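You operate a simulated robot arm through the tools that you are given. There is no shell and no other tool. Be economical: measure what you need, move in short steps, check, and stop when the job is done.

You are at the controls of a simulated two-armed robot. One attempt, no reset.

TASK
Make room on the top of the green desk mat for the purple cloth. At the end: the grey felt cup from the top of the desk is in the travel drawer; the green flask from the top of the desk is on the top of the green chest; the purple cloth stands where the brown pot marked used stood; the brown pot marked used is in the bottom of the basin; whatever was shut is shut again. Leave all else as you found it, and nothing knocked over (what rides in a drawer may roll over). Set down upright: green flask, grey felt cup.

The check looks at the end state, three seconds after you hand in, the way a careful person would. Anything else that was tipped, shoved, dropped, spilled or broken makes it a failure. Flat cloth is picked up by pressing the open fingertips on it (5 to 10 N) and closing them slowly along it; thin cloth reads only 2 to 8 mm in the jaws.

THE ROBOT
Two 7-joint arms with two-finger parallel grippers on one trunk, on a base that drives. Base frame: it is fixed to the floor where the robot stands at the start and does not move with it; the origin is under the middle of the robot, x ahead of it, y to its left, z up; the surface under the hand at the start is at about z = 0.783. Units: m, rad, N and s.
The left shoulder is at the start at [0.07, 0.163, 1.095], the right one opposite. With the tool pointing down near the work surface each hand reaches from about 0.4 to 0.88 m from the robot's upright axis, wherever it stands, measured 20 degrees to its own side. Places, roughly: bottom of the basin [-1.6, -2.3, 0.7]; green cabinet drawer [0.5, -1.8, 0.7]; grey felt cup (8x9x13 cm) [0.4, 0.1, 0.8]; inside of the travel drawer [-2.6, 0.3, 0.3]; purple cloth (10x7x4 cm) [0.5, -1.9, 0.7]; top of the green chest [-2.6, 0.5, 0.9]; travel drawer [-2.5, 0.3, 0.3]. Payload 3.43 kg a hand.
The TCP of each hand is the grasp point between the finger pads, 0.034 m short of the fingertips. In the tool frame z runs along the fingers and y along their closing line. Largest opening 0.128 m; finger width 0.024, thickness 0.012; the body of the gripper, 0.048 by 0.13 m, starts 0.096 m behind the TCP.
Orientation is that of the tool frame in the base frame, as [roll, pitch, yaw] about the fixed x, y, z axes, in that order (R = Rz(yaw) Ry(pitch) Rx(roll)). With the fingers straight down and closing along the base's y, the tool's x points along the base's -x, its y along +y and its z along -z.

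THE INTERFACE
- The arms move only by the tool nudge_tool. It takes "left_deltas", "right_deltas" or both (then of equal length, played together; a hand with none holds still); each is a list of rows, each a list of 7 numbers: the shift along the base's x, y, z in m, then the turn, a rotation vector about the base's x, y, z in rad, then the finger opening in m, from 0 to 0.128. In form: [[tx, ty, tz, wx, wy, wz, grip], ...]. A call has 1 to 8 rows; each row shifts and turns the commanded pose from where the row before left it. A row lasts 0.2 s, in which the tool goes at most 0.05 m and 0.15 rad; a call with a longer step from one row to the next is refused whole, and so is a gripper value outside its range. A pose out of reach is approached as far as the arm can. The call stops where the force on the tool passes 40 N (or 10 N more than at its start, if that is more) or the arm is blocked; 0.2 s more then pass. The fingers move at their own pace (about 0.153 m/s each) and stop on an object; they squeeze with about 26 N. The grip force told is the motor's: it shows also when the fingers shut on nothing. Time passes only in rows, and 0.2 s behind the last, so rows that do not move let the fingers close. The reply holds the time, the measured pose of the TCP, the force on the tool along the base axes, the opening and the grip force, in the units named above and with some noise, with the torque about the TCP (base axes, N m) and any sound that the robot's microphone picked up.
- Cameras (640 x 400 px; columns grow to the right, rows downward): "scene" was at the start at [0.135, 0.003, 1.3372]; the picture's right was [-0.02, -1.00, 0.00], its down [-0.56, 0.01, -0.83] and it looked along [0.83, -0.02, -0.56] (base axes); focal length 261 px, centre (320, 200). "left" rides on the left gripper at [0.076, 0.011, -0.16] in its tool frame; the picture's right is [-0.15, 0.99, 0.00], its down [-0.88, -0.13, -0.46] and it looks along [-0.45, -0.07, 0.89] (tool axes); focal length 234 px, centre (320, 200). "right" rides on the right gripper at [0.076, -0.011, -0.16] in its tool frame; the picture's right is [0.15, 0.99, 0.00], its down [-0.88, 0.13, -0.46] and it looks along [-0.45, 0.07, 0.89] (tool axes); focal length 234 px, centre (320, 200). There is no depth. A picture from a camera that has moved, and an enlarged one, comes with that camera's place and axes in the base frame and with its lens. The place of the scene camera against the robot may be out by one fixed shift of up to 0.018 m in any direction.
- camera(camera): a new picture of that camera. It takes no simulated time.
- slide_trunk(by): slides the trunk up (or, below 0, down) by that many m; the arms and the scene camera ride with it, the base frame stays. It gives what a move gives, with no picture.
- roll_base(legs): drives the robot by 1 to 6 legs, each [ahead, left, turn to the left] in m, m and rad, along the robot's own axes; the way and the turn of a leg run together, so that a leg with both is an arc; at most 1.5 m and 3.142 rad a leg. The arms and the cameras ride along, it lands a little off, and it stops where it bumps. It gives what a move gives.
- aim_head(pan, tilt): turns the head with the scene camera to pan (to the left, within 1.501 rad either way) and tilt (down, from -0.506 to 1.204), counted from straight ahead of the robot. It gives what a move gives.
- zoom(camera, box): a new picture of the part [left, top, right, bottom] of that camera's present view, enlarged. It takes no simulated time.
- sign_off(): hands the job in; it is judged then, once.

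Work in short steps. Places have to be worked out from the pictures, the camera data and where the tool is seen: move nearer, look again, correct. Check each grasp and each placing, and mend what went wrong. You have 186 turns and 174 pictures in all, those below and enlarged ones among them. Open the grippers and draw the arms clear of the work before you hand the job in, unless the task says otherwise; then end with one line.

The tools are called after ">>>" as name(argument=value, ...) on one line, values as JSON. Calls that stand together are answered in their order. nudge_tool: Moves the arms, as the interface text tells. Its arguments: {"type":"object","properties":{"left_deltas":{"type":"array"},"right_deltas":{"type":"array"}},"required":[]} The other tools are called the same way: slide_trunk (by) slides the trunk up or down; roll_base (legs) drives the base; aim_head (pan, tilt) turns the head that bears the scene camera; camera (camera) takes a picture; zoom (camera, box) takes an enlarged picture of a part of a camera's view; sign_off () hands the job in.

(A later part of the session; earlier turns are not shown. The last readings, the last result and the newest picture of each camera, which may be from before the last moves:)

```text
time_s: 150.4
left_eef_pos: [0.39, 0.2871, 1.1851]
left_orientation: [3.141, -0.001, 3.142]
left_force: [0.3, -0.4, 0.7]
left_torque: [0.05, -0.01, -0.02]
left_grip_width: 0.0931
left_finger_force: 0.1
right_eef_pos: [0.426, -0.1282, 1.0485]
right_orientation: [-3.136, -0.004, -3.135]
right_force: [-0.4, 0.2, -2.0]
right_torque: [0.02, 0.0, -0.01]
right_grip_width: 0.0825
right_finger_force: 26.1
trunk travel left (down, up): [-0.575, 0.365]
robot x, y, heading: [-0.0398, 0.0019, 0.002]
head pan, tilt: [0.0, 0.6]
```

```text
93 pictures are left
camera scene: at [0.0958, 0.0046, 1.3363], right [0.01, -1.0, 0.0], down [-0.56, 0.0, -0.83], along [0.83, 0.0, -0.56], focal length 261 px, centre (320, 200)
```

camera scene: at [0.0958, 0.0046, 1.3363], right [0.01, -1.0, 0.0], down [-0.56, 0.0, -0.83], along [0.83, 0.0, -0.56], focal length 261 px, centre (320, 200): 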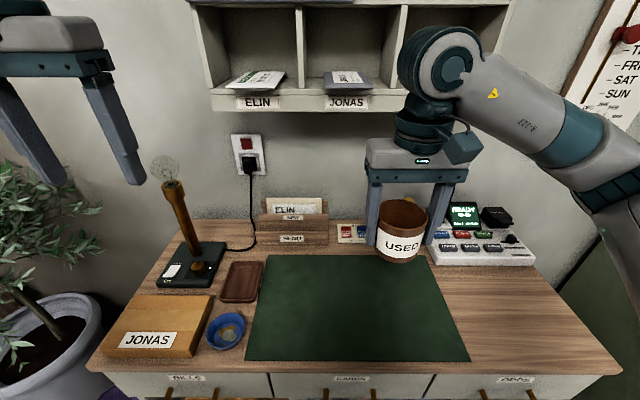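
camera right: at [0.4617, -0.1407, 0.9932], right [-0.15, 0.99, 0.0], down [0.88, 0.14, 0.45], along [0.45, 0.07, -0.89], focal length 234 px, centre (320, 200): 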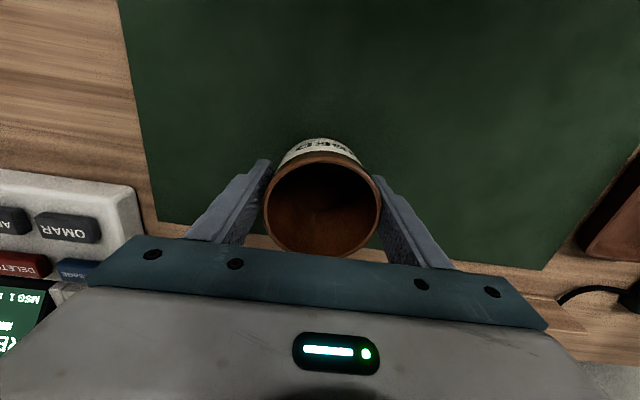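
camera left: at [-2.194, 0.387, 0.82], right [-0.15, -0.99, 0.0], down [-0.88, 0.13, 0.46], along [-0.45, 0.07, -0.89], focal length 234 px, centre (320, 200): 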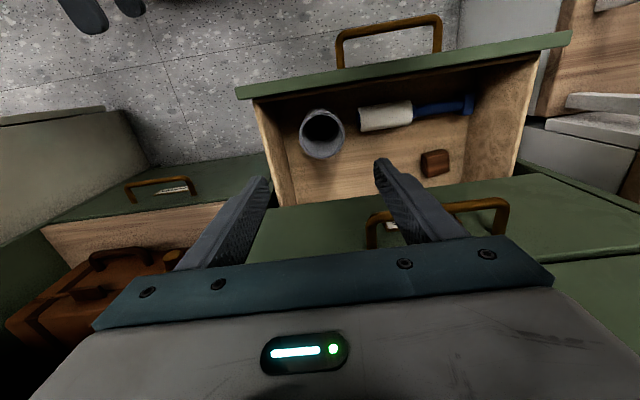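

The pot is lifted cleanly. I'll back away, turn right, and head towards the basin in stages.

>>> roll_base(legs=[[-0.8, 0, 0], [0, 0, -1.573], [0.9, 0, 0]])

>>> aim_head(pan=-0.5, tilt=0.4)

>>> camera(camera="scene")

>>> aim_head(pan=0.8, tilt=0.4)

>>> camera(camera="scene")

```text
time_s: 162.8
left_eef_pos: [-0.5293, -1.3302, 1.1835]
left_orientation: [3.139, -0.001, 1.582]
left_force: [-0.2, 0.4, -0.1]
left_torque: [-0.02, 0.01, 0.04]
left_grip_width: 0.0932
left_finger_force: 0.2
right_eef_pos: [-0.9437, -1.3703, 1.0479]
right_orientation: [-3.136, -0.003, 1.592]
right_force: [-0.5, 0.2, -2.0]
right_torque: [0.01, 0.02, -0.02]
right_grip_width: 0.0822
right_finger_force: 26.1
trunk travel left (down, up): [-0.575, 0.365]
robot x, y, heading: [-0.8212, -0.9065, -1.554]
head pan, tilt: [0.0, 0.6]
```

```text
time_s: 163.8
left_eef_pos: [-0.5281, -1.3302, 1.1837]
left_orientation: [-3.14, 0.0, 1.582]
left_force: [-0.7, 1.1, 0.5]
left_torque: [0.0, -0.03, 0.03]
left_grip_width: 0.0931
left_finger_force: 0.0
right_eef_pos: [-0.9446, -1.3711, 1.0479]
right_orientation: [-3.137, -0.005, 1.592]
right_force: [-0.9, -0.5, -1.9]
right_torque: [0.02, -0.01, 0.02]
right_grip_width: 0.0827
right_finger_force: 25.9
trunk travel left (down, up): [-0.575, 0.365]
robot x, y, heading: [-0.8229, -0.9055, -1.551]
head pan, tilt: [-0.499, 0.4]
```

```text
92 pictures are left
camera scene: at [-0.8676, -1.0325, 1.3544], right [-0.89, 0.46, 0.0], down [0.18, 0.35, -0.92], along [-0.43, -0.82, -0.39], focal length 261 px, centre (320, 200)
```

scene: 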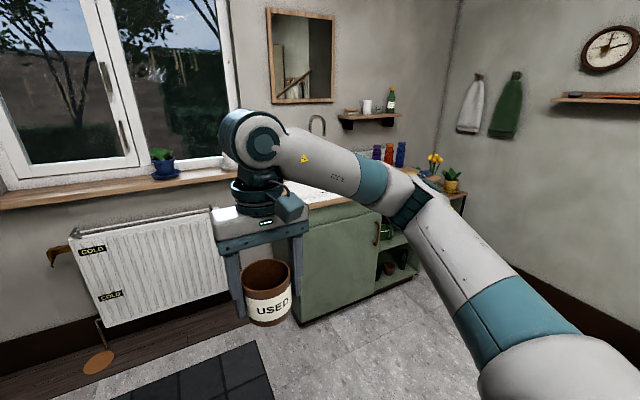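

```text
time_s: 165.2
left_eef_pos: [-0.5278, -1.3297, 1.1839]
left_orientation: [3.141, 0.0, 1.583]
left_force: [0.4, -0.6, -0.6]
left_torque: [0.02, 0.03, 0.01]
left_grip_width: 0.0932
left_finger_force: 0.1
right_eef_pos: [-0.9431, -1.3706, 1.048]
right_orientation: [-3.135, -0.006, 1.589]
right_force: [-0.4, 0.1, -3.4]
right_torque: [-0.01, -0.02, -0.02]
right_grip_width: 0.0822
right_finger_force: 26.6
trunk travel left (down, up): [-0.575, 0.365]
robot x, y, heading: [-0.8226, -0.9064, -1.554]
head pan, tilt: [0.799, 0.4]
```

```text
91 pictures are left
camera scene: at [-0.7573, -1.0139, 1.3544], right [-0.68, -0.73, 0.0], down [-0.28, 0.27, -0.92], along [0.67, -0.63, -0.39], focal length 261 px, centre (320, 200)
```

scene: 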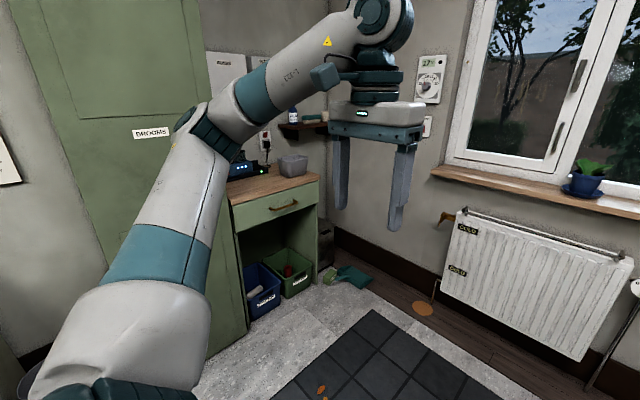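

The drawer cabinet (with the cloth) is to the left, and the sink is ahead right. I'll move towards the sink and look.

>>> roll_base(legs=[[0.4, -0.56, -0.017]])

>>> aim_head(pan=-0.3, tilt=0.6)

>>> camera(camera="scene")

>>> camera(camera="right")

```text
time_s: 169.0
left_eef_pos: [-1.0928, -1.741, 1.1847]
left_orientation: [3.138, 0.0, 1.565]
left_force: [-0.3, 0.5, -0.1]
left_torque: [-0.01, -0.01, -0.02]
left_grip_width: 0.093
left_finger_force: 0.0
right_eef_pos: [-1.5094, -1.7751, 1.0479]
right_orientation: [-3.137, -0.004, 1.575]
right_force: [0.1, -0.4, -2.0]
right_torque: [0.03, -0.01, -0.02]
right_grip_width: 0.0821
right_finger_force: 25.9
trunk travel left (down, up): [-0.575, 0.365]
robot x, y, heading: [-1.3784, -1.3102, -1.569]
head pan, tilt: [0.799, 0.4]
```

```text
time_s: 170.4
left_eef_pos: [-1.0936, -1.7414, 1.184]
left_orientation: [3.141, -0.001, 1.565]
left_force: [0.2, -0.3, 0.3]
left_torque: [0.01, 0.01, -0.01]
left_grip_width: 0.0931
left_finger_force: 0.0
right_eef_pos: [-1.5099, -1.7752, 1.0487]
right_orientation: [-3.139, -0.006, 1.574]
right_force: [-0.5, 0.3, -2.1]
right_torque: [-0.02, 0.02, 0.04]
right_grip_width: 0.082
right_finger_force: 25.9
trunk travel left (down, up): [-0.575, 0.365]
robot x, y, heading: [-1.3799, -1.3103, -1.57]
head pan, tilt: [-0.3, 0.6]
```

```text
90 pictures are left
camera scene: at [-1.4101, -1.4411, 1.3362], right [-0.96, 0.29, 0.0], down [0.17, 0.54, -0.82], along [-0.24, -0.79, -0.57], focal length 261 px, centre (320, 200)
```

scene: 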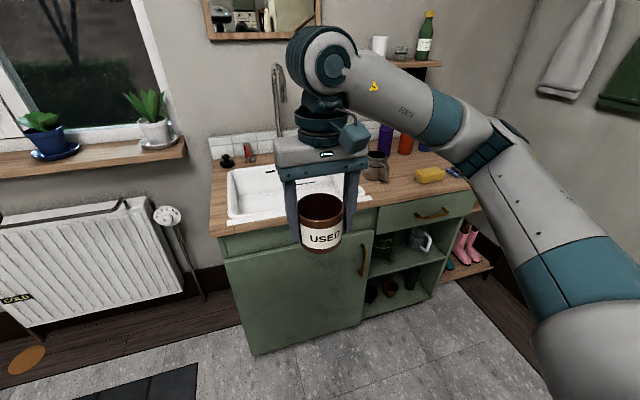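

```text
89 pictures are left
camera right: at [-1.5204, -1.6994, 1.2079], right [0.99, 0.15, 0.0], down [0.14, -0.88, 0.45], along [0.06, -0.45, -0.89], focal length 234 px, centre (320, 200)
```

right: 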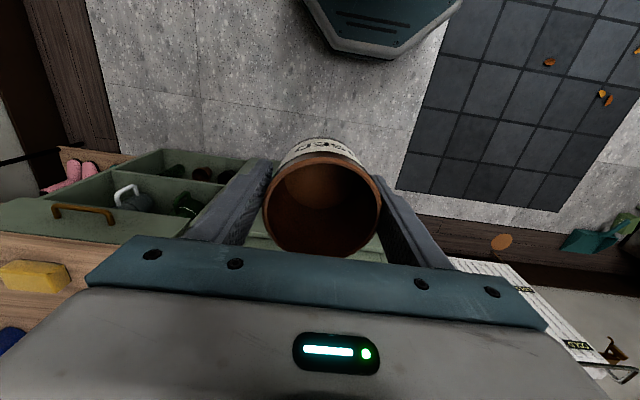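

The sink spans roughly x -1.34 to -1.76 and y -2.05 to -2.37. I'll roll 0.22 m nearer and look into it.

>>> roll_base(legs=[[0.22, 0, 0]])

>>> aim_head(pan=-0.3, tilt=0.8)

>>> camera(camera="scene")

>>> camera(camera="left")

```text
time_s: 172.1
left_eef_pos: [-1.094, -1.9612, 1.1843]
left_orientation: [3.142, 0.0, 1.566]
left_force: [-1.0, 0.4, -0.8]
left_torque: [0.02, -0.02, 0.01]
left_grip_width: 0.0929
left_finger_force: 0.1
right_eef_pos: [-1.5104, -1.9952, 1.0474]
right_orientation: [-3.137, -0.005, 1.575]
right_force: [-0.3, -0.4, -2.4]
right_torque: [0.05, 0.03, -0.03]
right_grip_width: 0.0823
right_finger_force: 26.2
trunk travel left (down, up): [-0.575, 0.365]
robot x, y, heading: [-1.3771, -1.5323, -1.569]
head pan, tilt: [-0.3, 0.6]
```

```text
time_s: 172.8
left_eef_pos: [-1.0953, -1.9619, 1.1839]
left_orientation: [3.142, 0.0, 1.565]
left_force: [0.2, 0.3, 0.1]
left_torque: [-0.03, -0.01, 0.01]
left_grip_width: 0.0932
left_finger_force: 0.1
right_eef_pos: [-1.5116, -1.9951, 1.0478]
right_orientation: [-3.138, -0.005, 1.573]
right_force: [0.0, 0.6, -2.3]
right_torque: [0.04, 0.0, 0.0]
right_grip_width: 0.082
right_finger_force: 26.3
trunk travel left (down, up): [-0.575, 0.365]
robot x, y, heading: [-1.3779, -1.5317, -1.57]
head pan, tilt: [-0.3, 0.799]
```

```text
88 pictures are left
camera scene: at [-1.408, -1.6542, 1.3194], right [-0.96, 0.3, 0.0], down [0.21, 0.68, -0.7], along [-0.21, -0.67, -0.72], focal length 261 px, centre (320, 200)
```

scene: 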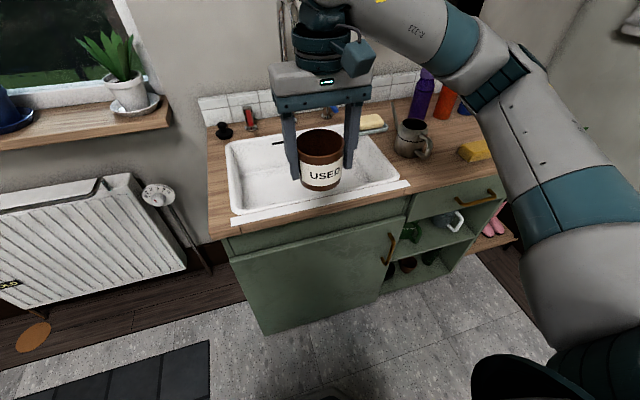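

```text
87 pictures are left
camera left: at [-1.082, -1.886, 1.3436], right [0.99, -0.15, 0.0], down [-0.14, -0.88, 0.46], along [-0.07, -0.45, -0.89], focal length 234 px, centre (320, 200)
```

left: 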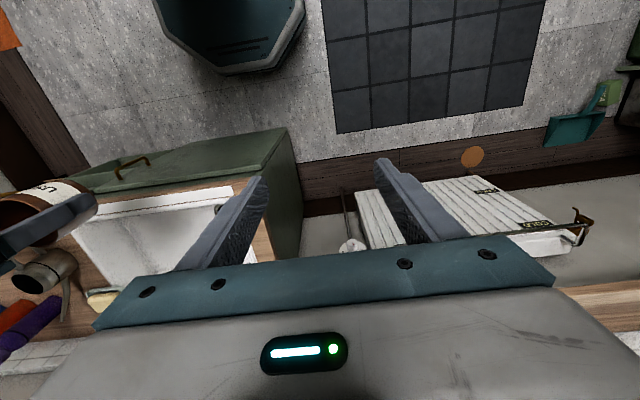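

The sink is empty, inside about x -1.36 to -1.75 and y -2.1 to -2.4. I'll carry the pot over (-1.60, -2.23) and look down.

>>> nudge_tool(right_deltas=[[-0.012, -0.03, 0, 0, 0, 0, 0.05], [-0.014, -0.034, 0, 0, 0, 0, 0.05], [-0.014, -0.034, 0, 0, 0, 0, 0.05], [-0.014, -0.034, 0, 0, 0, 0, 0.05], [-0.014, -0.034, 0, 0, 0, 0, 0.05], [-0.014, -0.034, 0, 0, 0, 0, 0.05], [-0.008, -0.032, 0, 0, 0, 0, 0.05]])

>>> camera(camera="scene")

>>> camera(camera="right")

```text
time_s: 174.4
left_eef_pos: [-1.0929, -1.9632, 1.1831]
left_orientation: [3.141, -0.001, 1.565]
left_force: [0.3, 0.2, -0.9]
left_torque: [0.0, 0.0, -0.01]
left_grip_width: 0.0933
left_finger_force: 0.0
right_eef_pos: [-1.5985, -2.2287, 1.0471]
right_orientation: [-3.134, -0.008, 1.573]
right_force: [0.8, -0.5, -2.3]
right_torque: [0.03, 0.04, 0.0]
right_grip_width: 0.082
right_finger_force: 25.9
trunk travel left (down, up): [-0.575, 0.365]
robot x, y, heading: [-1.3798, -1.5347, -1.569]
head pan, tilt: [-0.3, 0.799]
```

```text
86 pictures are left
camera scene: at [-1.4075, -1.6551, 1.3192], right [-0.96, 0.3, 0.0], down [0.21, 0.69, -0.7], along [-0.21, -0.67, -0.72], focal length 261 px, centre (320, 200)
```

scene: 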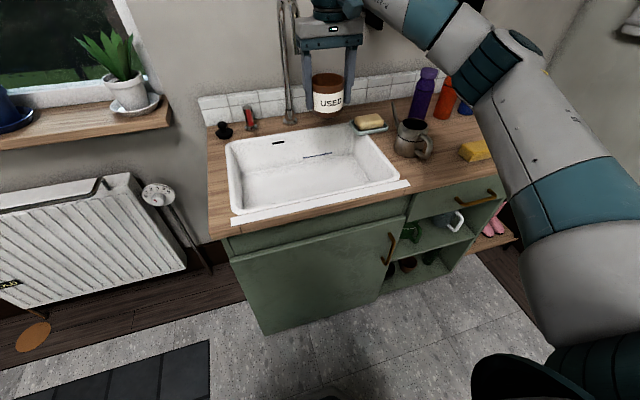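

```text
85 pictures are left
camera right: at [-1.6103, -2.1533, 1.2076], right [0.99, 0.15, -0.01], down [0.14, -0.88, 0.45], along [0.06, -0.44, -0.89], focal length 234 px, centre (320, 200)
```

right: 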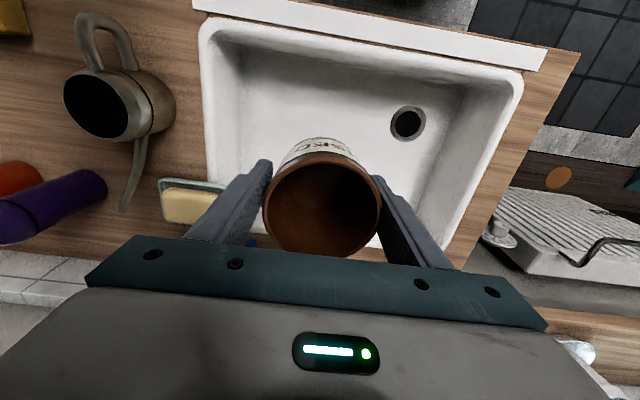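

The sink floor beneath is flat and clear, with the drain off to the side. I'll lower the pot straight down.

>>> nudge_tool(right_deltas=[[0, 0.003, -0.03, 0, 0, 0, 0.05], [0, 0.003, -0.03, 0, 0, 0, 0.05], [0, 0.002, -0.035, 0, 0, 0, 0.05], [0, 0, -0.035, 0, 0, 0, 0.05], [0, 0, -0.035, 0, 0, 0, 0.05], [0, 0, -0.03, 0, 0, 0, 0.05], [0, 0, 0, 0, 0, 0, 0.05]])

>>> camera(camera="right")

>>> camera(camera="scene")

```text
time_s: 176.0
left_eef_pos: [-1.0934, -1.9623, 1.1828]
left_orientation: [3.141, 0.001, 1.568]
left_force: [0.3, -0.4, -0.4]
left_torque: [0.01, -0.01, 0.0]
left_grip_width: 0.0932
left_finger_force: 0.0
right_eef_pos: [-1.5992, -2.219, 0.8529]
right_orientation: [-3.136, -0.007, 1.576]
right_force: [-0.6, 0.2, -2.3]
right_torque: [0.04, 0.0, 0.01]
right_grip_width: 0.0819
right_finger_force: 25.8
trunk travel left (down, up): [-0.575, 0.365]
robot x, y, heading: [-1.3791, -1.5314, -1.571]
head pan, tilt: [-0.3, 0.799]
```

```text
84 pictures are left
camera right: at [-1.6107, -2.1435, 1.0128], right [0.99, 0.15, 0.0], down [0.14, -0.88, 0.45], along [0.06, -0.45, -0.89], focal length 234 px, centre (320, 200)
```

right: 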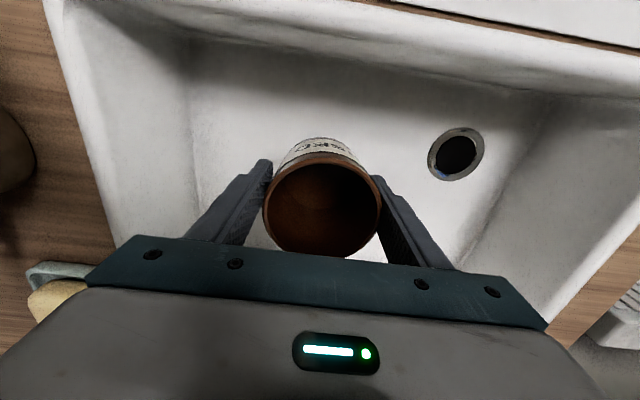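

```text
83 pictures are left
camera scene: at [-1.4078, -1.654, 1.3194], right [-0.96, 0.3, 0.0], down [0.21, 0.68, -0.7], along [-0.21, -0.67, -0.72], focal length 261 px, centre (320, 200)
```

scene: 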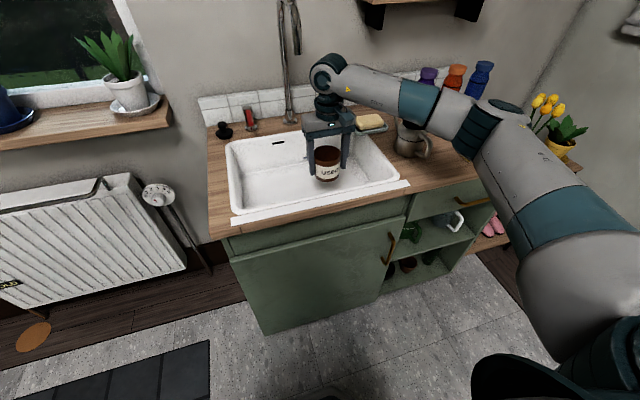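

It's in the sink with clear space around it. I'll continue down, then in small steps.

>>> nudge_tool(right_deltas=[[0, 0, -0.025, 0, 0, 0, 0.05], [0, 0, -0.025, 0, 0, 0, 0.05], [0, 0, -0.015, 0, 0, 0, 0.05], [0, 0, 0, 0, 0, 0, 0.05]])

>>> nudge_tool(right_deltas=[[0, 0, -0.006, 0, 0, 0, 0.05], [0, 0, -0.006, 0, 0, 0, 0.05], [0, 0, 0, 0, 0, 0, 0.05]])

>>> camera(camera="right")

```text
time_s: 177.0
left_eef_pos: [-1.0938, -1.9622, 1.1836]
left_orientation: [3.141, 0.0, 1.566]
left_force: [0.2, -0.2, 0.2]
left_torque: [0.02, 0.01, -0.01]
left_grip_width: 0.0931
left_finger_force: 0.1
right_eef_pos: [-1.6012, -2.2177, 0.7884]
right_orientation: [-3.137, -0.004, 1.574]
right_force: [-0.1, -0.6, -2.4]
right_torque: [-0.01, -0.05, 0.03]
right_grip_width: 0.082
right_finger_force: 25.8
trunk travel left (down, up): [-0.575, 0.365]
robot x, y, heading: [-1.3785, -1.5319, -1.577]
head pan, tilt: [-0.3, 0.799]
```

```text
time_s: 177.8
left_eef_pos: [-1.094, -1.9621, 1.1838]
left_orientation: [-3.14, 0.002, 1.565]
left_force: [0.1, -0.6, -0.1]
left_torque: [-0.01, -0.03, -0.01]
left_grip_width: 0.0929
left_finger_force: 0.0
right_eef_pos: [-1.5994, -2.219, 0.7759]
right_orientation: [-3.137, -0.004, 1.573]
right_force: [0.4, -0.4, -2.8]
right_torque: [0.0, 0.01, 0.0]
right_grip_width: 0.082
right_finger_force: 25.8
trunk travel left (down, up): [-0.575, 0.365]
robot x, y, heading: [-1.3798, -1.5317, -1.572]
head pan, tilt: [-0.3, 0.799]
```

```text
82 pictures are left
camera right: at [-1.6107, -2.1439, 0.9358], right [0.99, 0.15, 0.0], down [0.14, -0.88, 0.45], along [0.06, -0.45, -0.89], focal length 234 px, centre (320, 200)
```

right: 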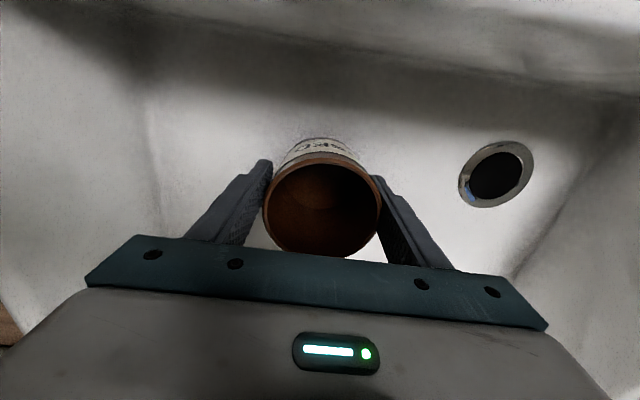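

No contact yet. I'll keep lowering in small steps.

>>> nudge_tool(right_deltas=[[0, 0, -0.006, 0, 0, 0, 0.05], [0, 0, -0.005, 0, 0, 0, 0.05], [0, 0, 0, 0, 0, 0, 0.05]])

>>> nudge_tool(right_deltas=[[0, 0, -0.004, 0, 0, 0, 0.05], [0, 0, -0.004, 0, 0, 0, 0.05], [0, 0, 0, 0, 0, 0, 0.05]])

>>> nudge_tool(right_deltas=[[0, 0, -0.003, 0, 0, 0, 0.05], [0, 0, -0.003, 0, 0, 0, 0.05], [0, 0, 0, 0, 0, 0, 0.05]])

```text
time_s: 178.6
left_eef_pos: [-1.0947, -1.9618, 1.1842]
left_orientation: [-3.141, 0.0, 1.564]
left_force: [-0.5, 0.2, 0.3]
left_torque: [0.03, 0.02, 0.01]
left_grip_width: 0.0931
left_finger_force: 0.0
right_eef_pos: [-1.6012, -2.2184, 0.7652]
right_orientation: [-3.136, -0.006, 1.573]
right_force: [-0.3, 0.0, -2.0]
right_torque: [0.0, 0.04, -0.01]
right_grip_width: 0.0819
right_finger_force: 26.1
trunk travel left (down, up): [-0.575, 0.365]
robot x, y, heading: [-1.3819, -1.5319, -1.574]
head pan, tilt: [-0.3, 0.799]
```

```text
time_s: 179.4
left_eef_pos: [-1.0952, -1.9594, 1.1845]
left_orientation: [3.141, 0.002, 1.563]
left_force: [0.1, 0.8, 0.7]
left_torque: [0.01, 0.0, -0.02]
left_grip_width: 0.093
left_finger_force: 0.1
right_eef_pos: [-1.6021, -2.2187, 0.7586]
right_orientation: [-3.137, -0.002, 1.572]
right_force: [-6.3, -5.4, 19.6]
right_torque: [0.04, -0.04, -0.04]
right_grip_width: 0.0825
right_finger_force: 26.0
trunk travel left (down, up): [-0.575, 0.365]
robot x, y, heading: [-1.3819, -1.533, -1.57]
head pan, tilt: [-0.3, 0.799]
```

```text
time_s: 180.2
left_eef_pos: [-1.0932, -1.9605, 1.1844]
left_orientation: [3.141, 0.001, 1.566]
left_force: [0.2, 0.1, -0.8]
left_torque: [0.0, 0.04, -0.01]
left_grip_width: 0.0932
left_finger_force: 0.0
right_eef_pos: [-1.6001, -2.2165, 0.7517]
right_orientation: [-3.135, -0.003, 1.573]
right_force: [-4.5, 0.6, 18.2]
right_torque: [0.06, 0.01, -0.03]
right_grip_width: 0.0821
right_finger_force: 26.3
trunk travel left (down, up): [-0.575, 0.365]
robot x, y, heading: [-1.3815, -1.5289, -1.567]
head pan, tilt: [-0.3, 0.799]
```

The pot is resting on the sink floor. I'll ease up 1 mm, open slowly, and rise.

>>> nudge_tool(right_deltas=[[0, 0, 0.001, 0, 0, 0, 0.07], [0, 0, 0, 0, 0, 0, 0.084], [0, 0, 0, 0, 0, 0, 0.09], [0, 0, 0, 0, 0, 0, 0.1], [0, 0, 0, 0, 0, 0, 0.11], [0, 0, 0, 0, 0, 0, 0.11]])

>>> camera(camera="right")

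>>> nudge_tool(right_deltas=[[0, 0, 0.02, 0, 0, 0, 0.11], [0, 0, 0.03, 0, 0, 0, 0.11], [0, 0, 0.04, 0, 0, 0, 0.11], [0, 0, 0.045, 0, 0, 0, 0.11], [0, 0, 0.045, 0, 0, 0, 0.11], [0, 0, 0.045, 0, 0, 0, 0.11], [0, 0.02, 0.045, 0, 0, 0, 0.11], [0, 0.04, 0.025, 0, 0, 0, 0.11]])

>>> camera(camera="right")

>>> camera(camera="scene")

```text
time_s: 181.6
left_eef_pos: [-1.0943, -1.9624, 1.1849]
left_orientation: [-3.141, 0.0, 1.564]
left_force: [0.0, -0.1, 0.0]
left_torque: [0.03, -0.02, 0.02]
left_grip_width: 0.0931
left_finger_force: 0.2
right_eef_pos: [-1.6006, -2.2196, 0.7509]
right_orientation: [-3.138, -0.006, 1.573]
right_force: [0.7, -0.5, -0.7]
right_torque: [0.01, 0.0, 0.02]
right_grip_width: 0.11
right_finger_force: 0.0
trunk travel left (down, up): [-0.575, 0.365]
robot x, y, heading: [-1.377, -1.5341, -1.574]
head pan, tilt: [-0.3, 0.799]
```

```text
81 pictures are left
camera right: at [-1.6111, -2.1436, 0.912], right [0.99, 0.15, 0.0], down [0.14, -0.88, 0.45], along [0.06, -0.45, -0.89], focal length 234 px, centre (320, 200)
```

right: 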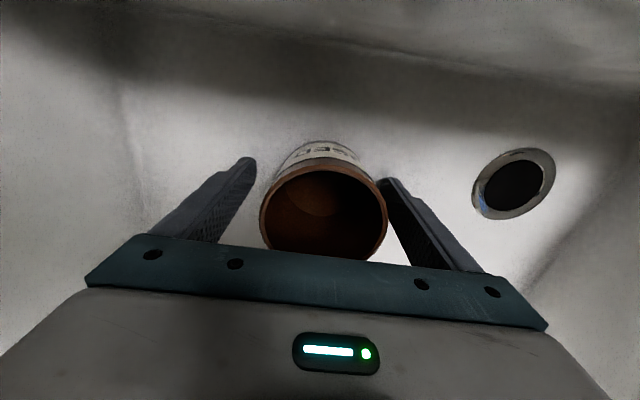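

```text
time_s: 183.4
left_eef_pos: [-1.0944, -1.9605, 1.1848]
left_orientation: [3.14, 0.0, 1.565]
left_force: [0.5, 0.6, 0.4]
left_torque: [0.0, 0.01, -0.01]
left_grip_width: 0.093
left_finger_force: 0.2
right_eef_pos: [-1.5994, -2.1579, 1.0475]
right_orientation: [-3.136, -0.004, 1.574]
right_force: [-0.2, 0.2, 0.8]
right_torque: [-0.02, 0.04, 0.0]
right_grip_width: 0.1099
right_finger_force: 0.1
trunk travel left (down, up): [-0.575, 0.365]
robot x, y, heading: [-1.3791, -1.5343, -1.568]
head pan, tilt: [-0.3, 0.799]
```

```text
80 pictures are left
camera right: at [-1.6104, -2.0824, 1.2077], right [0.99, 0.15, -0.01], down [0.14, -0.88, 0.45], along [0.06, -0.45, -0.89], focal length 234 px, centre (320, 200)
```

right: 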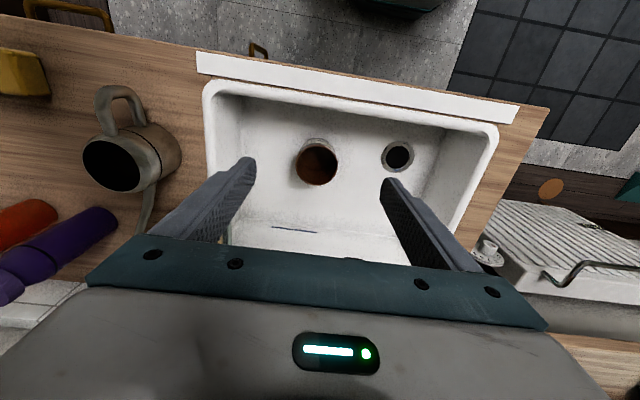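

```text
79 pictures are left
camera scene: at [-1.4085, -1.6527, 1.3195], right [-0.96, 0.3, 0.0], down [0.21, 0.68, -0.7], along [-0.21, -0.67, -0.72], focal length 261 px, centre (320, 200)
```

scene: 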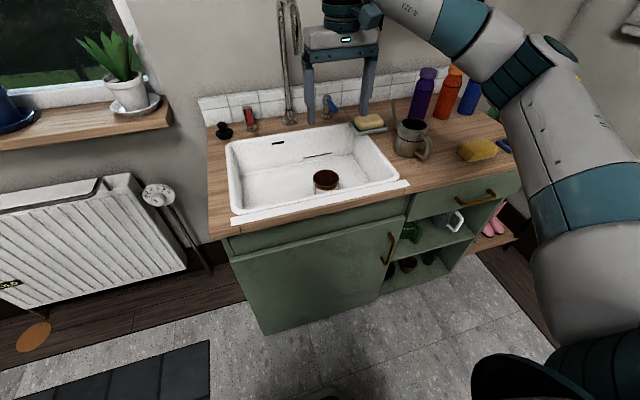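

The pot stands in the basin. Next is the cloth, so I'll back off and drive towards the green cabinet drawer, then look.

>>> roll_base(legs=[[-0.35, 0, 0], [0, 0.65, 0], [0, 0, 1.17]])

>>> aim_head(pan=0.0, tilt=0.5)

>>> camera(camera="scene")

```text
time_s: 191.8
left_eef_pos: [-0.221, -1.0814, 1.1843]
left_orientation: [3.14, 0.001, 2.749]
left_force: [0.0, -0.2, 0.8]
left_torque: [0.0, -0.01, -0.02]
left_grip_width: 0.0933
left_finger_force: 0.0
right_eef_pos: [-0.2295, -1.6233, 1.0465]
right_orientation: [-3.135, -0.005, 2.756]
right_force: [-0.3, 0.4, 0.4]
right_torque: [-0.02, 0.03, -0.01]
right_grip_width: 0.11
right_finger_force: 0.0
trunk travel left (down, up): [-0.575, 0.365]
robot x, y, heading: [-0.7268, -1.1814, -0.386]
head pan, tilt: [-0.3, 0.799]
```

```text
time_s: 192.6
left_eef_pos: [-0.2197, -1.0804, 1.1844]
left_orientation: [-3.141, 0.001, 2.75]
left_force: [-0.7, -0.6, 1.1]
left_torque: [0.03, 0.0, 0.0]
left_grip_width: 0.093
left_finger_force: 0.0
right_eef_pos: [-0.2296, -1.624, 1.0456]
right_orientation: [-3.136, -0.005, 2.756]
right_force: [0.1, -0.2, 0.3]
right_torque: [-0.03, -0.01, 0.0]
right_grip_width: 0.1099
right_finger_force: 0.0
trunk travel left (down, up): [-0.575, 0.365]
robot x, y, heading: [-0.7306, -1.1821, -0.384]
head pan, tilt: [0.0, 0.499]
```

```text
78 pictures are left
camera scene: at [-0.6004, -1.2318, 1.3452], right [-0.38, -0.93, 0.0], down [-0.44, 0.18, -0.88], along [0.81, -0.33, -0.48], focal length 261 px, centre (320, 200)
```

scene: 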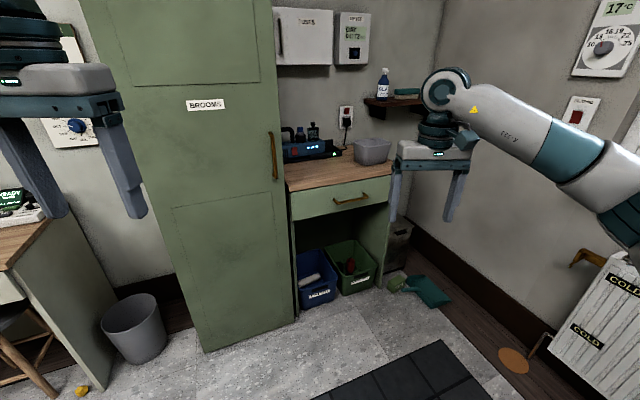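

The drawer handle reads roughly (0.35, -1.78, 0.75). I'll roll closer, to about (-0.36, -1.5), and look with the wrist cameras.

>>> roll_base(legs=[[0.46, -0.16, 0]])

>>> camera(camera="scene")

>>> camera(camera="right")

```text
time_s: 195.5
left_eef_pos: [0.1458, -1.4009, 1.1834]
left_orientation: [3.14, 0.0, 2.752]
left_force: [-0.1, 0.0, 0.9]
left_torque: [0.04, 0.06, -0.06]
left_grip_width: 0.0932
left_finger_force: 0.0
right_eef_pos: [0.1414, -1.9428, 1.046]
right_orientation: [-3.137, -0.004, 2.76]
right_force: [-0.2, 0.6, 0.8]
right_torque: [-0.02, 0.03, -0.01]
right_grip_width: 0.1101
right_finger_force: 0.1
trunk travel left (down, up): [-0.575, 0.365]
robot x, y, heading: [-0.3563, -1.5042, -0.385]
head pan, tilt: [0.0, 0.499]
```

```text
77 pictures are left
camera scene: at [-0.2318, -1.5523, 1.3453], right [-0.37, -0.93, 0.0], down [-0.44, 0.18, -0.88], along [0.81, -0.33, -0.48], focal length 261 px, centre (320, 200)
```

scene: 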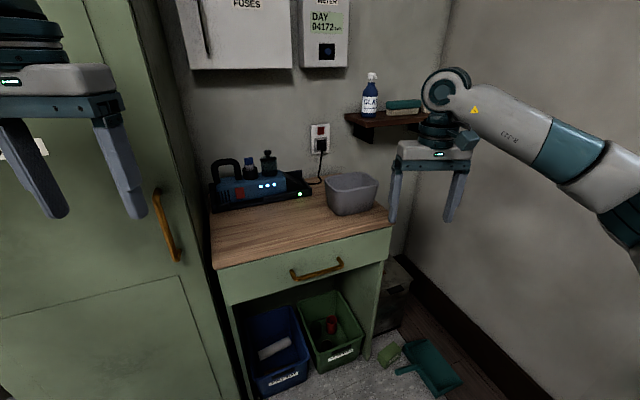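

```text
76 pictures are left
camera right: at [0.0675, -1.924, 1.2068], right [0.23, 0.97, 0.0], down [0.87, -0.2, 0.45], along [0.44, -0.11, -0.89], focal length 234 px, centre (320, 200)
```

right: 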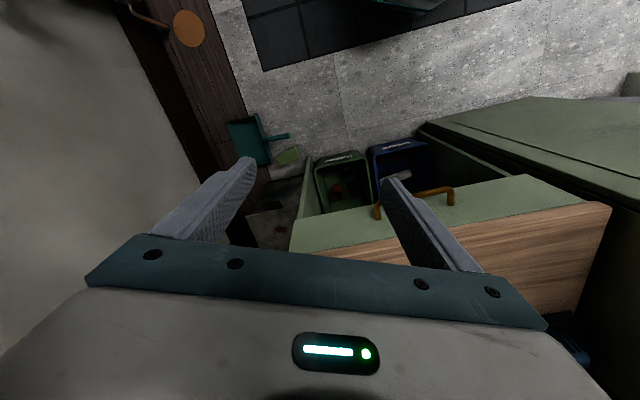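

Three views agree on the handle at (0.331, -1.777, 0.761). I'll back up 0.1 m for pulling room, then move the right hand aside while yawing the left hand.

>>> roll_base(legs=[[-0.1, 0, 0]])

>>> nudge_tool(left_deltas=[[0, 0, 0, 0, 0, -0.148, 0.08], [0, 0, 0, 0, 0, -0.148, 0.07], [0, 0, 0, 0, 0, -0.148, 0.06], [0, 0, 0, 0, 0, -0.148, 0.06], [0, 0, 0, 0, 0, -0.148, 0.06], [0, 0, 0, 0, 0, -0.148, 0.06], [0, 0, 0, 0, 0, -0.147, 0.06], [0, 0, 0, 0, 0, -0.147, 0.06]], right_deltas=[[-0.005, -0.02, 0.015, 0, 0, 0, 0.11], [-0.005, -0.02, 0.015, 0, 0, 0, 0.11], [-0.005, -0.02, 0.015, 0, 0, 0, 0.11], [-0.005, -0.02, 0.015, 0, 0, 0, 0.11], [-0.005, -0.02, 0.015, 0, 0, 0, 0.11], [-0.005, -0.02, 0.015, 0, 0, 0, 0.11], [-0.005, -0.01, 0.015, 0, 0, 0, 0.11], [-0.005, -0.01, 0.015, 0, 0, 0, 0.11]])

>>> nudge_tool(left_deltas=[[0, -0.025, -0.02, 0, -0.15, 0, 0.06], [0, -0.025, -0.02, 0, -0.15, 0, 0.06], [0, -0.025, -0.02, 0, -0.15, 0, 0.06], [0, -0.025, -0.02, 0, -0.15, 0, 0.06], [0, -0.025, -0.02, 0, -0.15, 0, 0.06], [0, -0.025, -0.02, 0, -0.15, 0, 0.06], [0, -0.025, -0.02, 0, -0.15, 0, 0.06], [0, -0.025, -0.02, 0, -0.15, 0, 0.06]])

>>> camera(camera="left")

>>> camera(camera="scene")

```text
time_s: 196.7
left_eef_pos: [0.0552, -1.3632, 1.1823]
left_orientation: [3.141, 0.001, 2.753]
left_force: [0.5, 0.4, 0.7]
left_torque: [-0.03, -0.02, -0.03]
left_grip_width: 0.0935
left_finger_force: 0.1
right_eef_pos: [0.0481, -1.9057, 1.0461]
right_orientation: [-3.137, -0.006, 2.761]
right_force: [0.2, 0.8, -0.6]
right_torque: [0.01, 0.01, -0.02]
right_grip_width: 0.1103
right_finger_force: 0.0
trunk travel left (down, up): [-0.575, 0.365]
robot x, y, heading: [-0.4496, -1.4669, -0.387]
head pan, tilt: [0.0, 0.499]
```

```text
time_s: 198.4
left_eef_pos: [0.0389, -1.3732, 1.1765]
left_orientation: [3.139, -0.001, 1.567]
left_force: [-0.1, -0.1, -0.4]
left_torque: [-0.02, -0.05, 0.0]
left_grip_width: 0.0602
left_finger_force: 0.1
left hand out of reach, approached as far as the arm can: row 8
right_eef_pos: [0.0083, -2.0451, 1.1664]
right_orientation: [-3.135, -0.004, 2.758]
right_force: [0.3, -0.1, 0.3]
right_torque: [0.04, 0.01, 0.01]
right_grip_width: 0.11
right_finger_force: 0.1
trunk travel left (down, up): [-0.575, 0.365]
robot x, y, heading: [-0.4493, -1.4691, -0.382]
head pan, tilt: [0.0, 0.499]
```

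```text
time_s: 200.2
left_eef_pos: [0.0387, -1.5737, 1.0164]
left_orientation: [1.939, -0.001, 1.568]
left_force: [0.0, -0.7, 0.1]
left_torque: [0.0, 0.02, 0.05]
left_grip_width: 0.0602
left_finger_force: 0.0
right_eef_pos: [0.0068, -2.0476, 1.1663]
right_orientation: [-3.138, -0.004, 2.758]
right_force: [-0.1, -0.3, 0.3]
right_torque: [0.03, -0.05, 0.0]
right_grip_width: 0.1102
right_finger_force: 0.1
trunk travel left (down, up): [-0.575, 0.365]
robot x, y, heading: [-0.4548, -1.4705, -0.385]
head pan, tilt: [0.0, 0.499]
```

```text
75 pictures are left
camera left: at [-0.1057, -1.4978, 1.0851], right [0.36, -0.15, 0.92], down [-0.47, -0.88, 0.04], along [0.81, -0.45, -0.38], focal length 234 px, centre (320, 200)
```

left: 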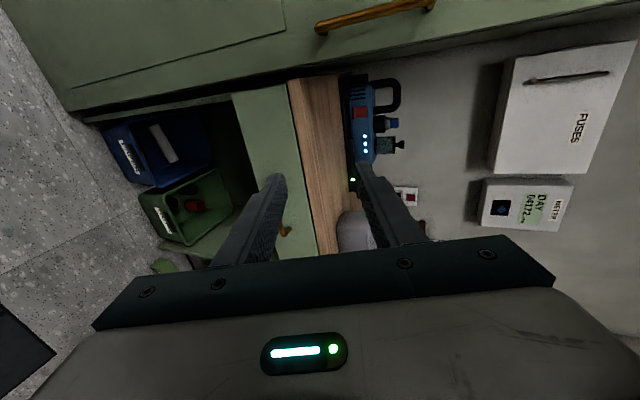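

```text
74 pictures are left
camera scene: at [-0.3252, -1.518, 1.3453], right [-0.37, -0.93, 0.0], down [-0.44, 0.18, -0.88], along [0.81, -0.33, -0.48], focal length 261 px, centre (320, 200)
```

scene: 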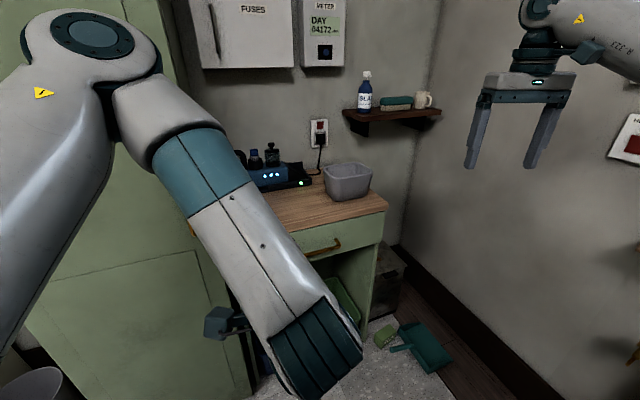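

The left hand is tilted as wanted. I'll bring it down in front of the handle.

>>> nudge_tool(left_deltas=[[0.022, -0.0254, -0.027, 0, 0, 0, 0.06], [0.022, -0.0254, -0.027, 0, 0, 0, 0.06], [0.022, -0.0254, -0.027, 0, 0, 0, 0.06], [0.022, -0.0254, -0.027, 0, 0, 0, 0.06], [0.022, -0.0254, -0.027, 0, 0, 0, 0.06], [0.022, -0.0254, -0.027, 0, 0, 0, 0.06], [0.022, -0.0254, -0.027, 0, 0, 0, 0.06], [0.02, -0.0254, -0.025, 0, 0, 0, 0.06]])

>>> camera(camera="left")

>>> camera(camera="scene")

```text
time_s: 202.1
left_eef_pos: [0.2139, -1.7754, 0.8028]
left_orientation: [1.943, -0.001, 1.57]
left_force: [-0.5, 0.7, -0.3]
left_torque: [-0.02, 0.0, 0.03]
left_grip_width: 0.0599
left_finger_force: 0.1
right_eef_pos: [0.0088, -2.0459, 1.1666]
right_orientation: [-3.136, -0.007, 2.762]
right_force: [-0.2, 0.5, 0.2]
right_torque: [0.02, 0.03, 0.03]
right_grip_width: 0.11
right_finger_force: 0.0
trunk travel left (down, up): [-0.575, 0.365]
robot x, y, heading: [-0.4516, -1.4688, -0.386]
head pan, tilt: [0.0, 0.499]
```

```text
73 pictures are left
camera left: at [0.0699, -1.6996, 0.8713], right [0.36, -0.15, 0.92], down [-0.47, -0.88, 0.04], along [0.8, -0.45, -0.39], focal length 234 px, centre (320, 200)
```

left: 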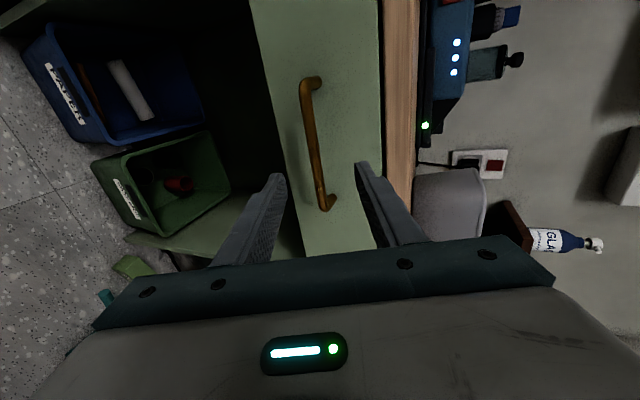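

```text
72 pictures are left
camera scene: at [-0.3234, -1.5163, 1.3452], right [-0.37, -0.93, 0.0], down [-0.44, 0.18, -0.88], along [0.81, -0.33, -0.48], focal length 261 px, centre (320, 200)
```

scene: 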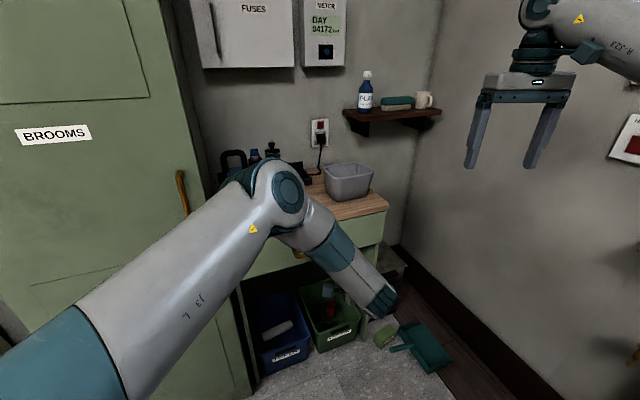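

The bar is centred between the fingers. I'll advance onto it and close.

>>> nudge_tool(left_deltas=[[0.025, 0, -0.011, 0, 0, 0, 0.06], [0.025, 0, -0.011, 0, 0, 0, 0.06], [0.025, 0, -0.011, 0, 0, 0, 0.06], [0.02, 0, -0.009, 0, 0, 0, 0.06], [0, 0, 0, 0, 0, 0, 0.06]])

>>> camera(camera="left")

```text
time_s: 203.2
left_eef_pos: [0.3096, -1.7748, 0.7609]
left_orientation: [1.94, 0.0, 1.568]
left_force: [0.1, -0.5, 1.2]
left_torque: [-0.01, 0.01, 0.05]
left_grip_width: 0.0598
left_finger_force: 0.0
right_eef_pos: [0.0073, -2.0457, 1.1669]
right_orientation: [-3.135, -0.004, 2.762]
right_force: [0.8, 0.1, 0.0]
right_torque: [-0.02, -0.04, -0.01]
right_grip_width: 0.1098
right_finger_force: 0.2
trunk travel left (down, up): [-0.575, 0.365]
robot x, y, heading: [-0.4514, -1.4681, -0.382]
head pan, tilt: [0.0, 0.499]
```

```text
71 pictures are left
camera left: at [0.1646, -1.6988, 0.8294], right [0.36, -0.15, 0.92], down [-0.47, -0.88, 0.04], along [0.81, -0.45, -0.38], focal length 234 px, centre (320, 200)
```

left: 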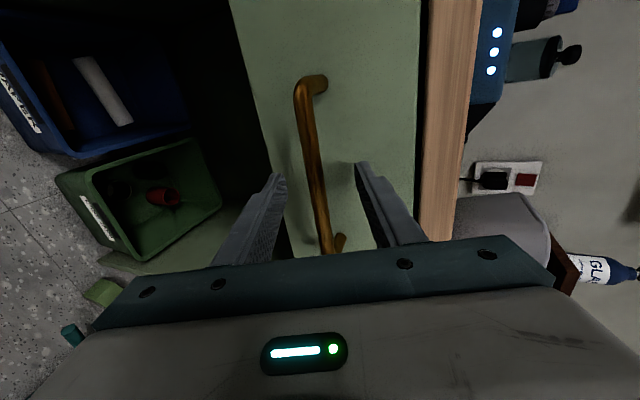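

The bar is aligned with the pad axis at z ≈ 0.75. I'll go 8 mm further and close.

>>> nudge_tool(left_deltas=[[0.008, 0.004, -0.004, 0, 0, 0, 0.05], [0, 0, 0, 0, 0, 0, 0.03], [0, 0, 0, 0, 0, 0, 0], [0, 0, 0, 0, 0, 0, 0], [0, 0, 0, 0, 0, 0, 0]])

>>> camera(camera="left")

```text
time_s: 204.4
left_eef_pos: [0.3152, -1.7707, 0.7543]
left_orientation: [1.944, -0.002, 1.569]
left_force: [-5.8, 0.7, -7.5]
left_torque: [-0.45, 0.18, -0.03]
left_grip_width: 0.0139
left_finger_force: 45.1
right_eef_pos: [0.0081, -2.046, 1.1682]
right_orientation: [-3.137, -0.005, 2.76]
right_force: [0.1, 0.8, 1.2]
right_torque: [-0.01, 0.01, 0.0]
right_grip_width: 0.1098
right_finger_force: 0.1
trunk travel left (down, up): [-0.575, 0.365]
robot x, y, heading: [-0.448, -1.4713, -0.388]
head pan, tilt: [0.0, 0.499]
```

```text
70 pictures are left
camera left: at [0.1719, -1.6948, 0.8242], right [0.36, -0.15, 0.92], down [-0.47, -0.88, 0.04], along [0.8, -0.45, -0.39], focal length 234 px, centre (320, 200)
```

left: 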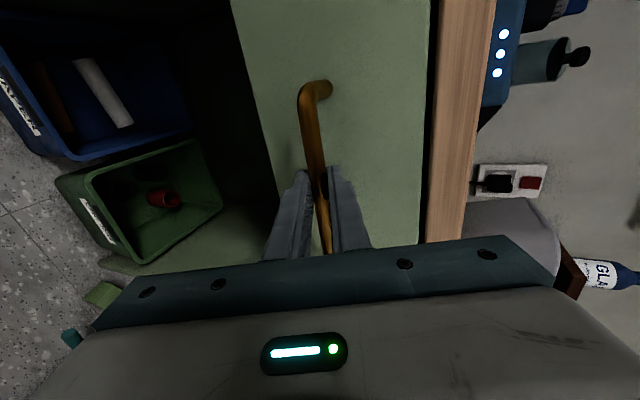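

Gripped at 1.4 cm. Closed position of the left hand is x = 0.315. I'll pull the drawer out slowly along -x.

>>> nudge_tool(left_deltas=[[-0.015, 0, 0, 0, 0, 0, 0], [-0.02, 0, 0, 0, 0, 0, 0], [-0.02, 0, 0, 0, 0, 0, 0], [-0.02, 0, 0, 0, 0, 0, 0], [-0.02, 0, 0, 0, 0, 0, 0], [-0.02, 0, 0, 0, 0, 0, 0], [-0.02, 0, 0, 0, 0, 0, 0], [-0.02, 0, 0, 0, 0, 0, 0]])

>>> nudge_tool(left_deltas=[[-0.015, 0, 0.002, 0, 0, 0, 0], [-0.018, 0, 0, 0, 0, 0, 0], [-0.018, 0, 0, 0, 0, 0, 0], [-0.015, 0, 0, 0, 0, 0, 0]])

>>> camera(camera="scene")

>>> camera(camera="right")

```text
time_s: 206.2
left_eef_pos: [0.1609, -1.7715, 0.7545]
left_orientation: [1.944, -0.001, 1.571]
left_force: [-1.5, 9.7, -12.7]
left_torque: [-0.22, 0.27, 0.45]
left_grip_width: 0.0137
left_finger_force: 45.6
right_eef_pos: [0.0085, -2.0451, 1.1663]
right_orientation: [-3.135, -0.005, 2.761]
right_force: [-0.5, -0.3, 0.2]
right_torque: [0.03, -0.01, 0.0]
right_grip_width: 0.1099
right_finger_force: 0.1
trunk travel left (down, up): [-0.575, 0.365]
robot x, y, heading: [-0.4515, -1.4659, -0.385]
head pan, tilt: [0.0, 0.499]
```

```text
time_s: 207.2
left_eef_pos: [0.0964, -1.7715, 0.7549]
left_orientation: [1.95, -0.004, 1.572]
left_force: [0.2, 15.6, -33.9]
left_torque: [-0.66, 0.4, -0.3]
left_grip_width: 0.0137
left_finger_force: 45.0
right_eef_pos: [0.0124, -2.0463, 1.1657]
right_orientation: [-3.135, -0.008, 2.761]
right_force: [0.3, -0.3, 0.2]
right_torque: [-0.02, 0.02, 0.02]
right_grip_width: 0.11
right_finger_force: 0.0
trunk travel left (down, up): [-0.575, 0.365]
robot x, y, heading: [-0.449, -1.4642, -0.386]
head pan, tilt: [0.0, 0.499]
```

```text
69 pictures are left
camera scene: at [-0.3207, -1.5154, 1.3447], right [-0.37, -0.93, 0.0], down [-0.45, 0.18, -0.88], along [0.81, -0.33, -0.48], focal length 261 px, centre (320, 200)
```

scene: 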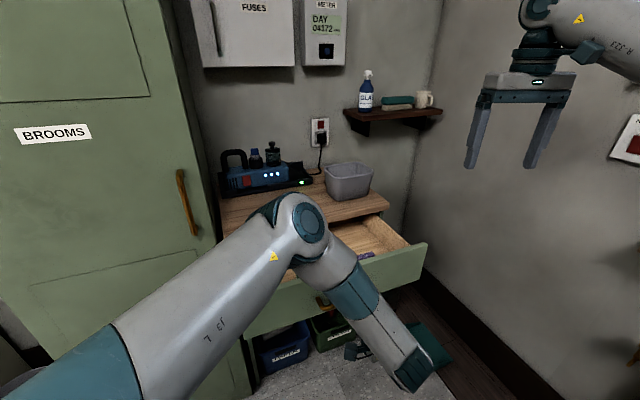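

```text
68 pictures are left
camera right: at [-0.0621, -2.0268, 1.3259], right [0.23, 0.97, -0.01], down [0.87, -0.21, 0.45], along [0.43, -0.11, -0.89], focal length 234 px, centre (320, 200)
```

right: 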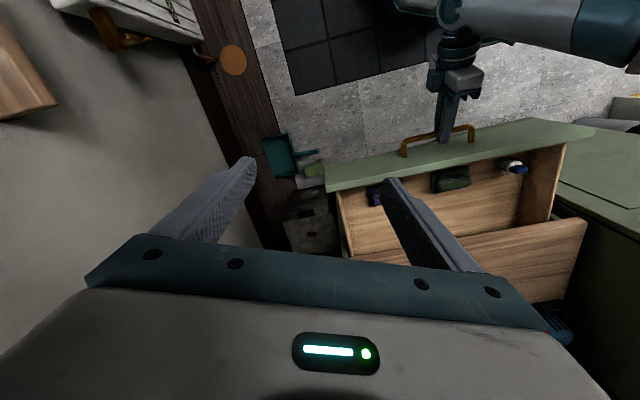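

The drawer is open 0.22 m. I see a purple and a green item near its front, so I'll zoom in.

>>> zoom(camera="right", box=[330, 110, 570, 260])

>>> zoom(camera="scene", box=[300, 190, 440, 290])

```text
2.67 times, centred on (450, 185) of right
camera zoom: at [-0.0621, -2.0268, 1.3259], right [0.23, 0.97, -0.01], down [0.87, -0.21, 0.45], along [0.43, -0.11, -0.89], focal length 624 px, centre (-27, 240)
```

zoom: 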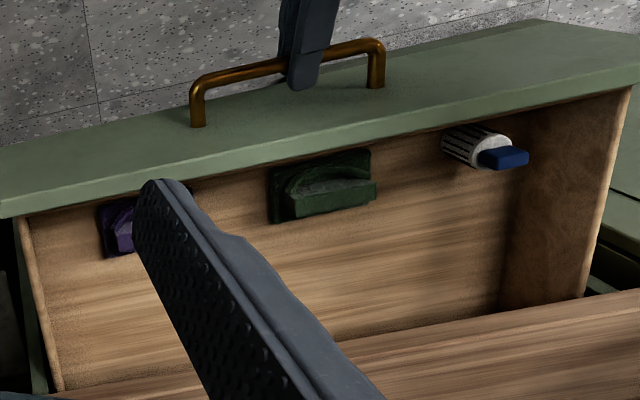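

```text
4.00 times, centred on (370, 240) of scene
camera zoom: at [-0.3207, -1.5154, 1.3447], right [-0.37, -0.93, 0.0], down [-0.45, 0.18, -0.88], along [0.81, -0.33, -0.48], focal length 1045 px, centre (120, 40)
```

zoom: 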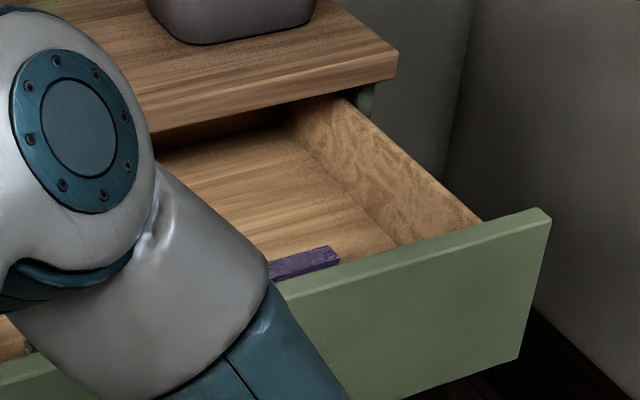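

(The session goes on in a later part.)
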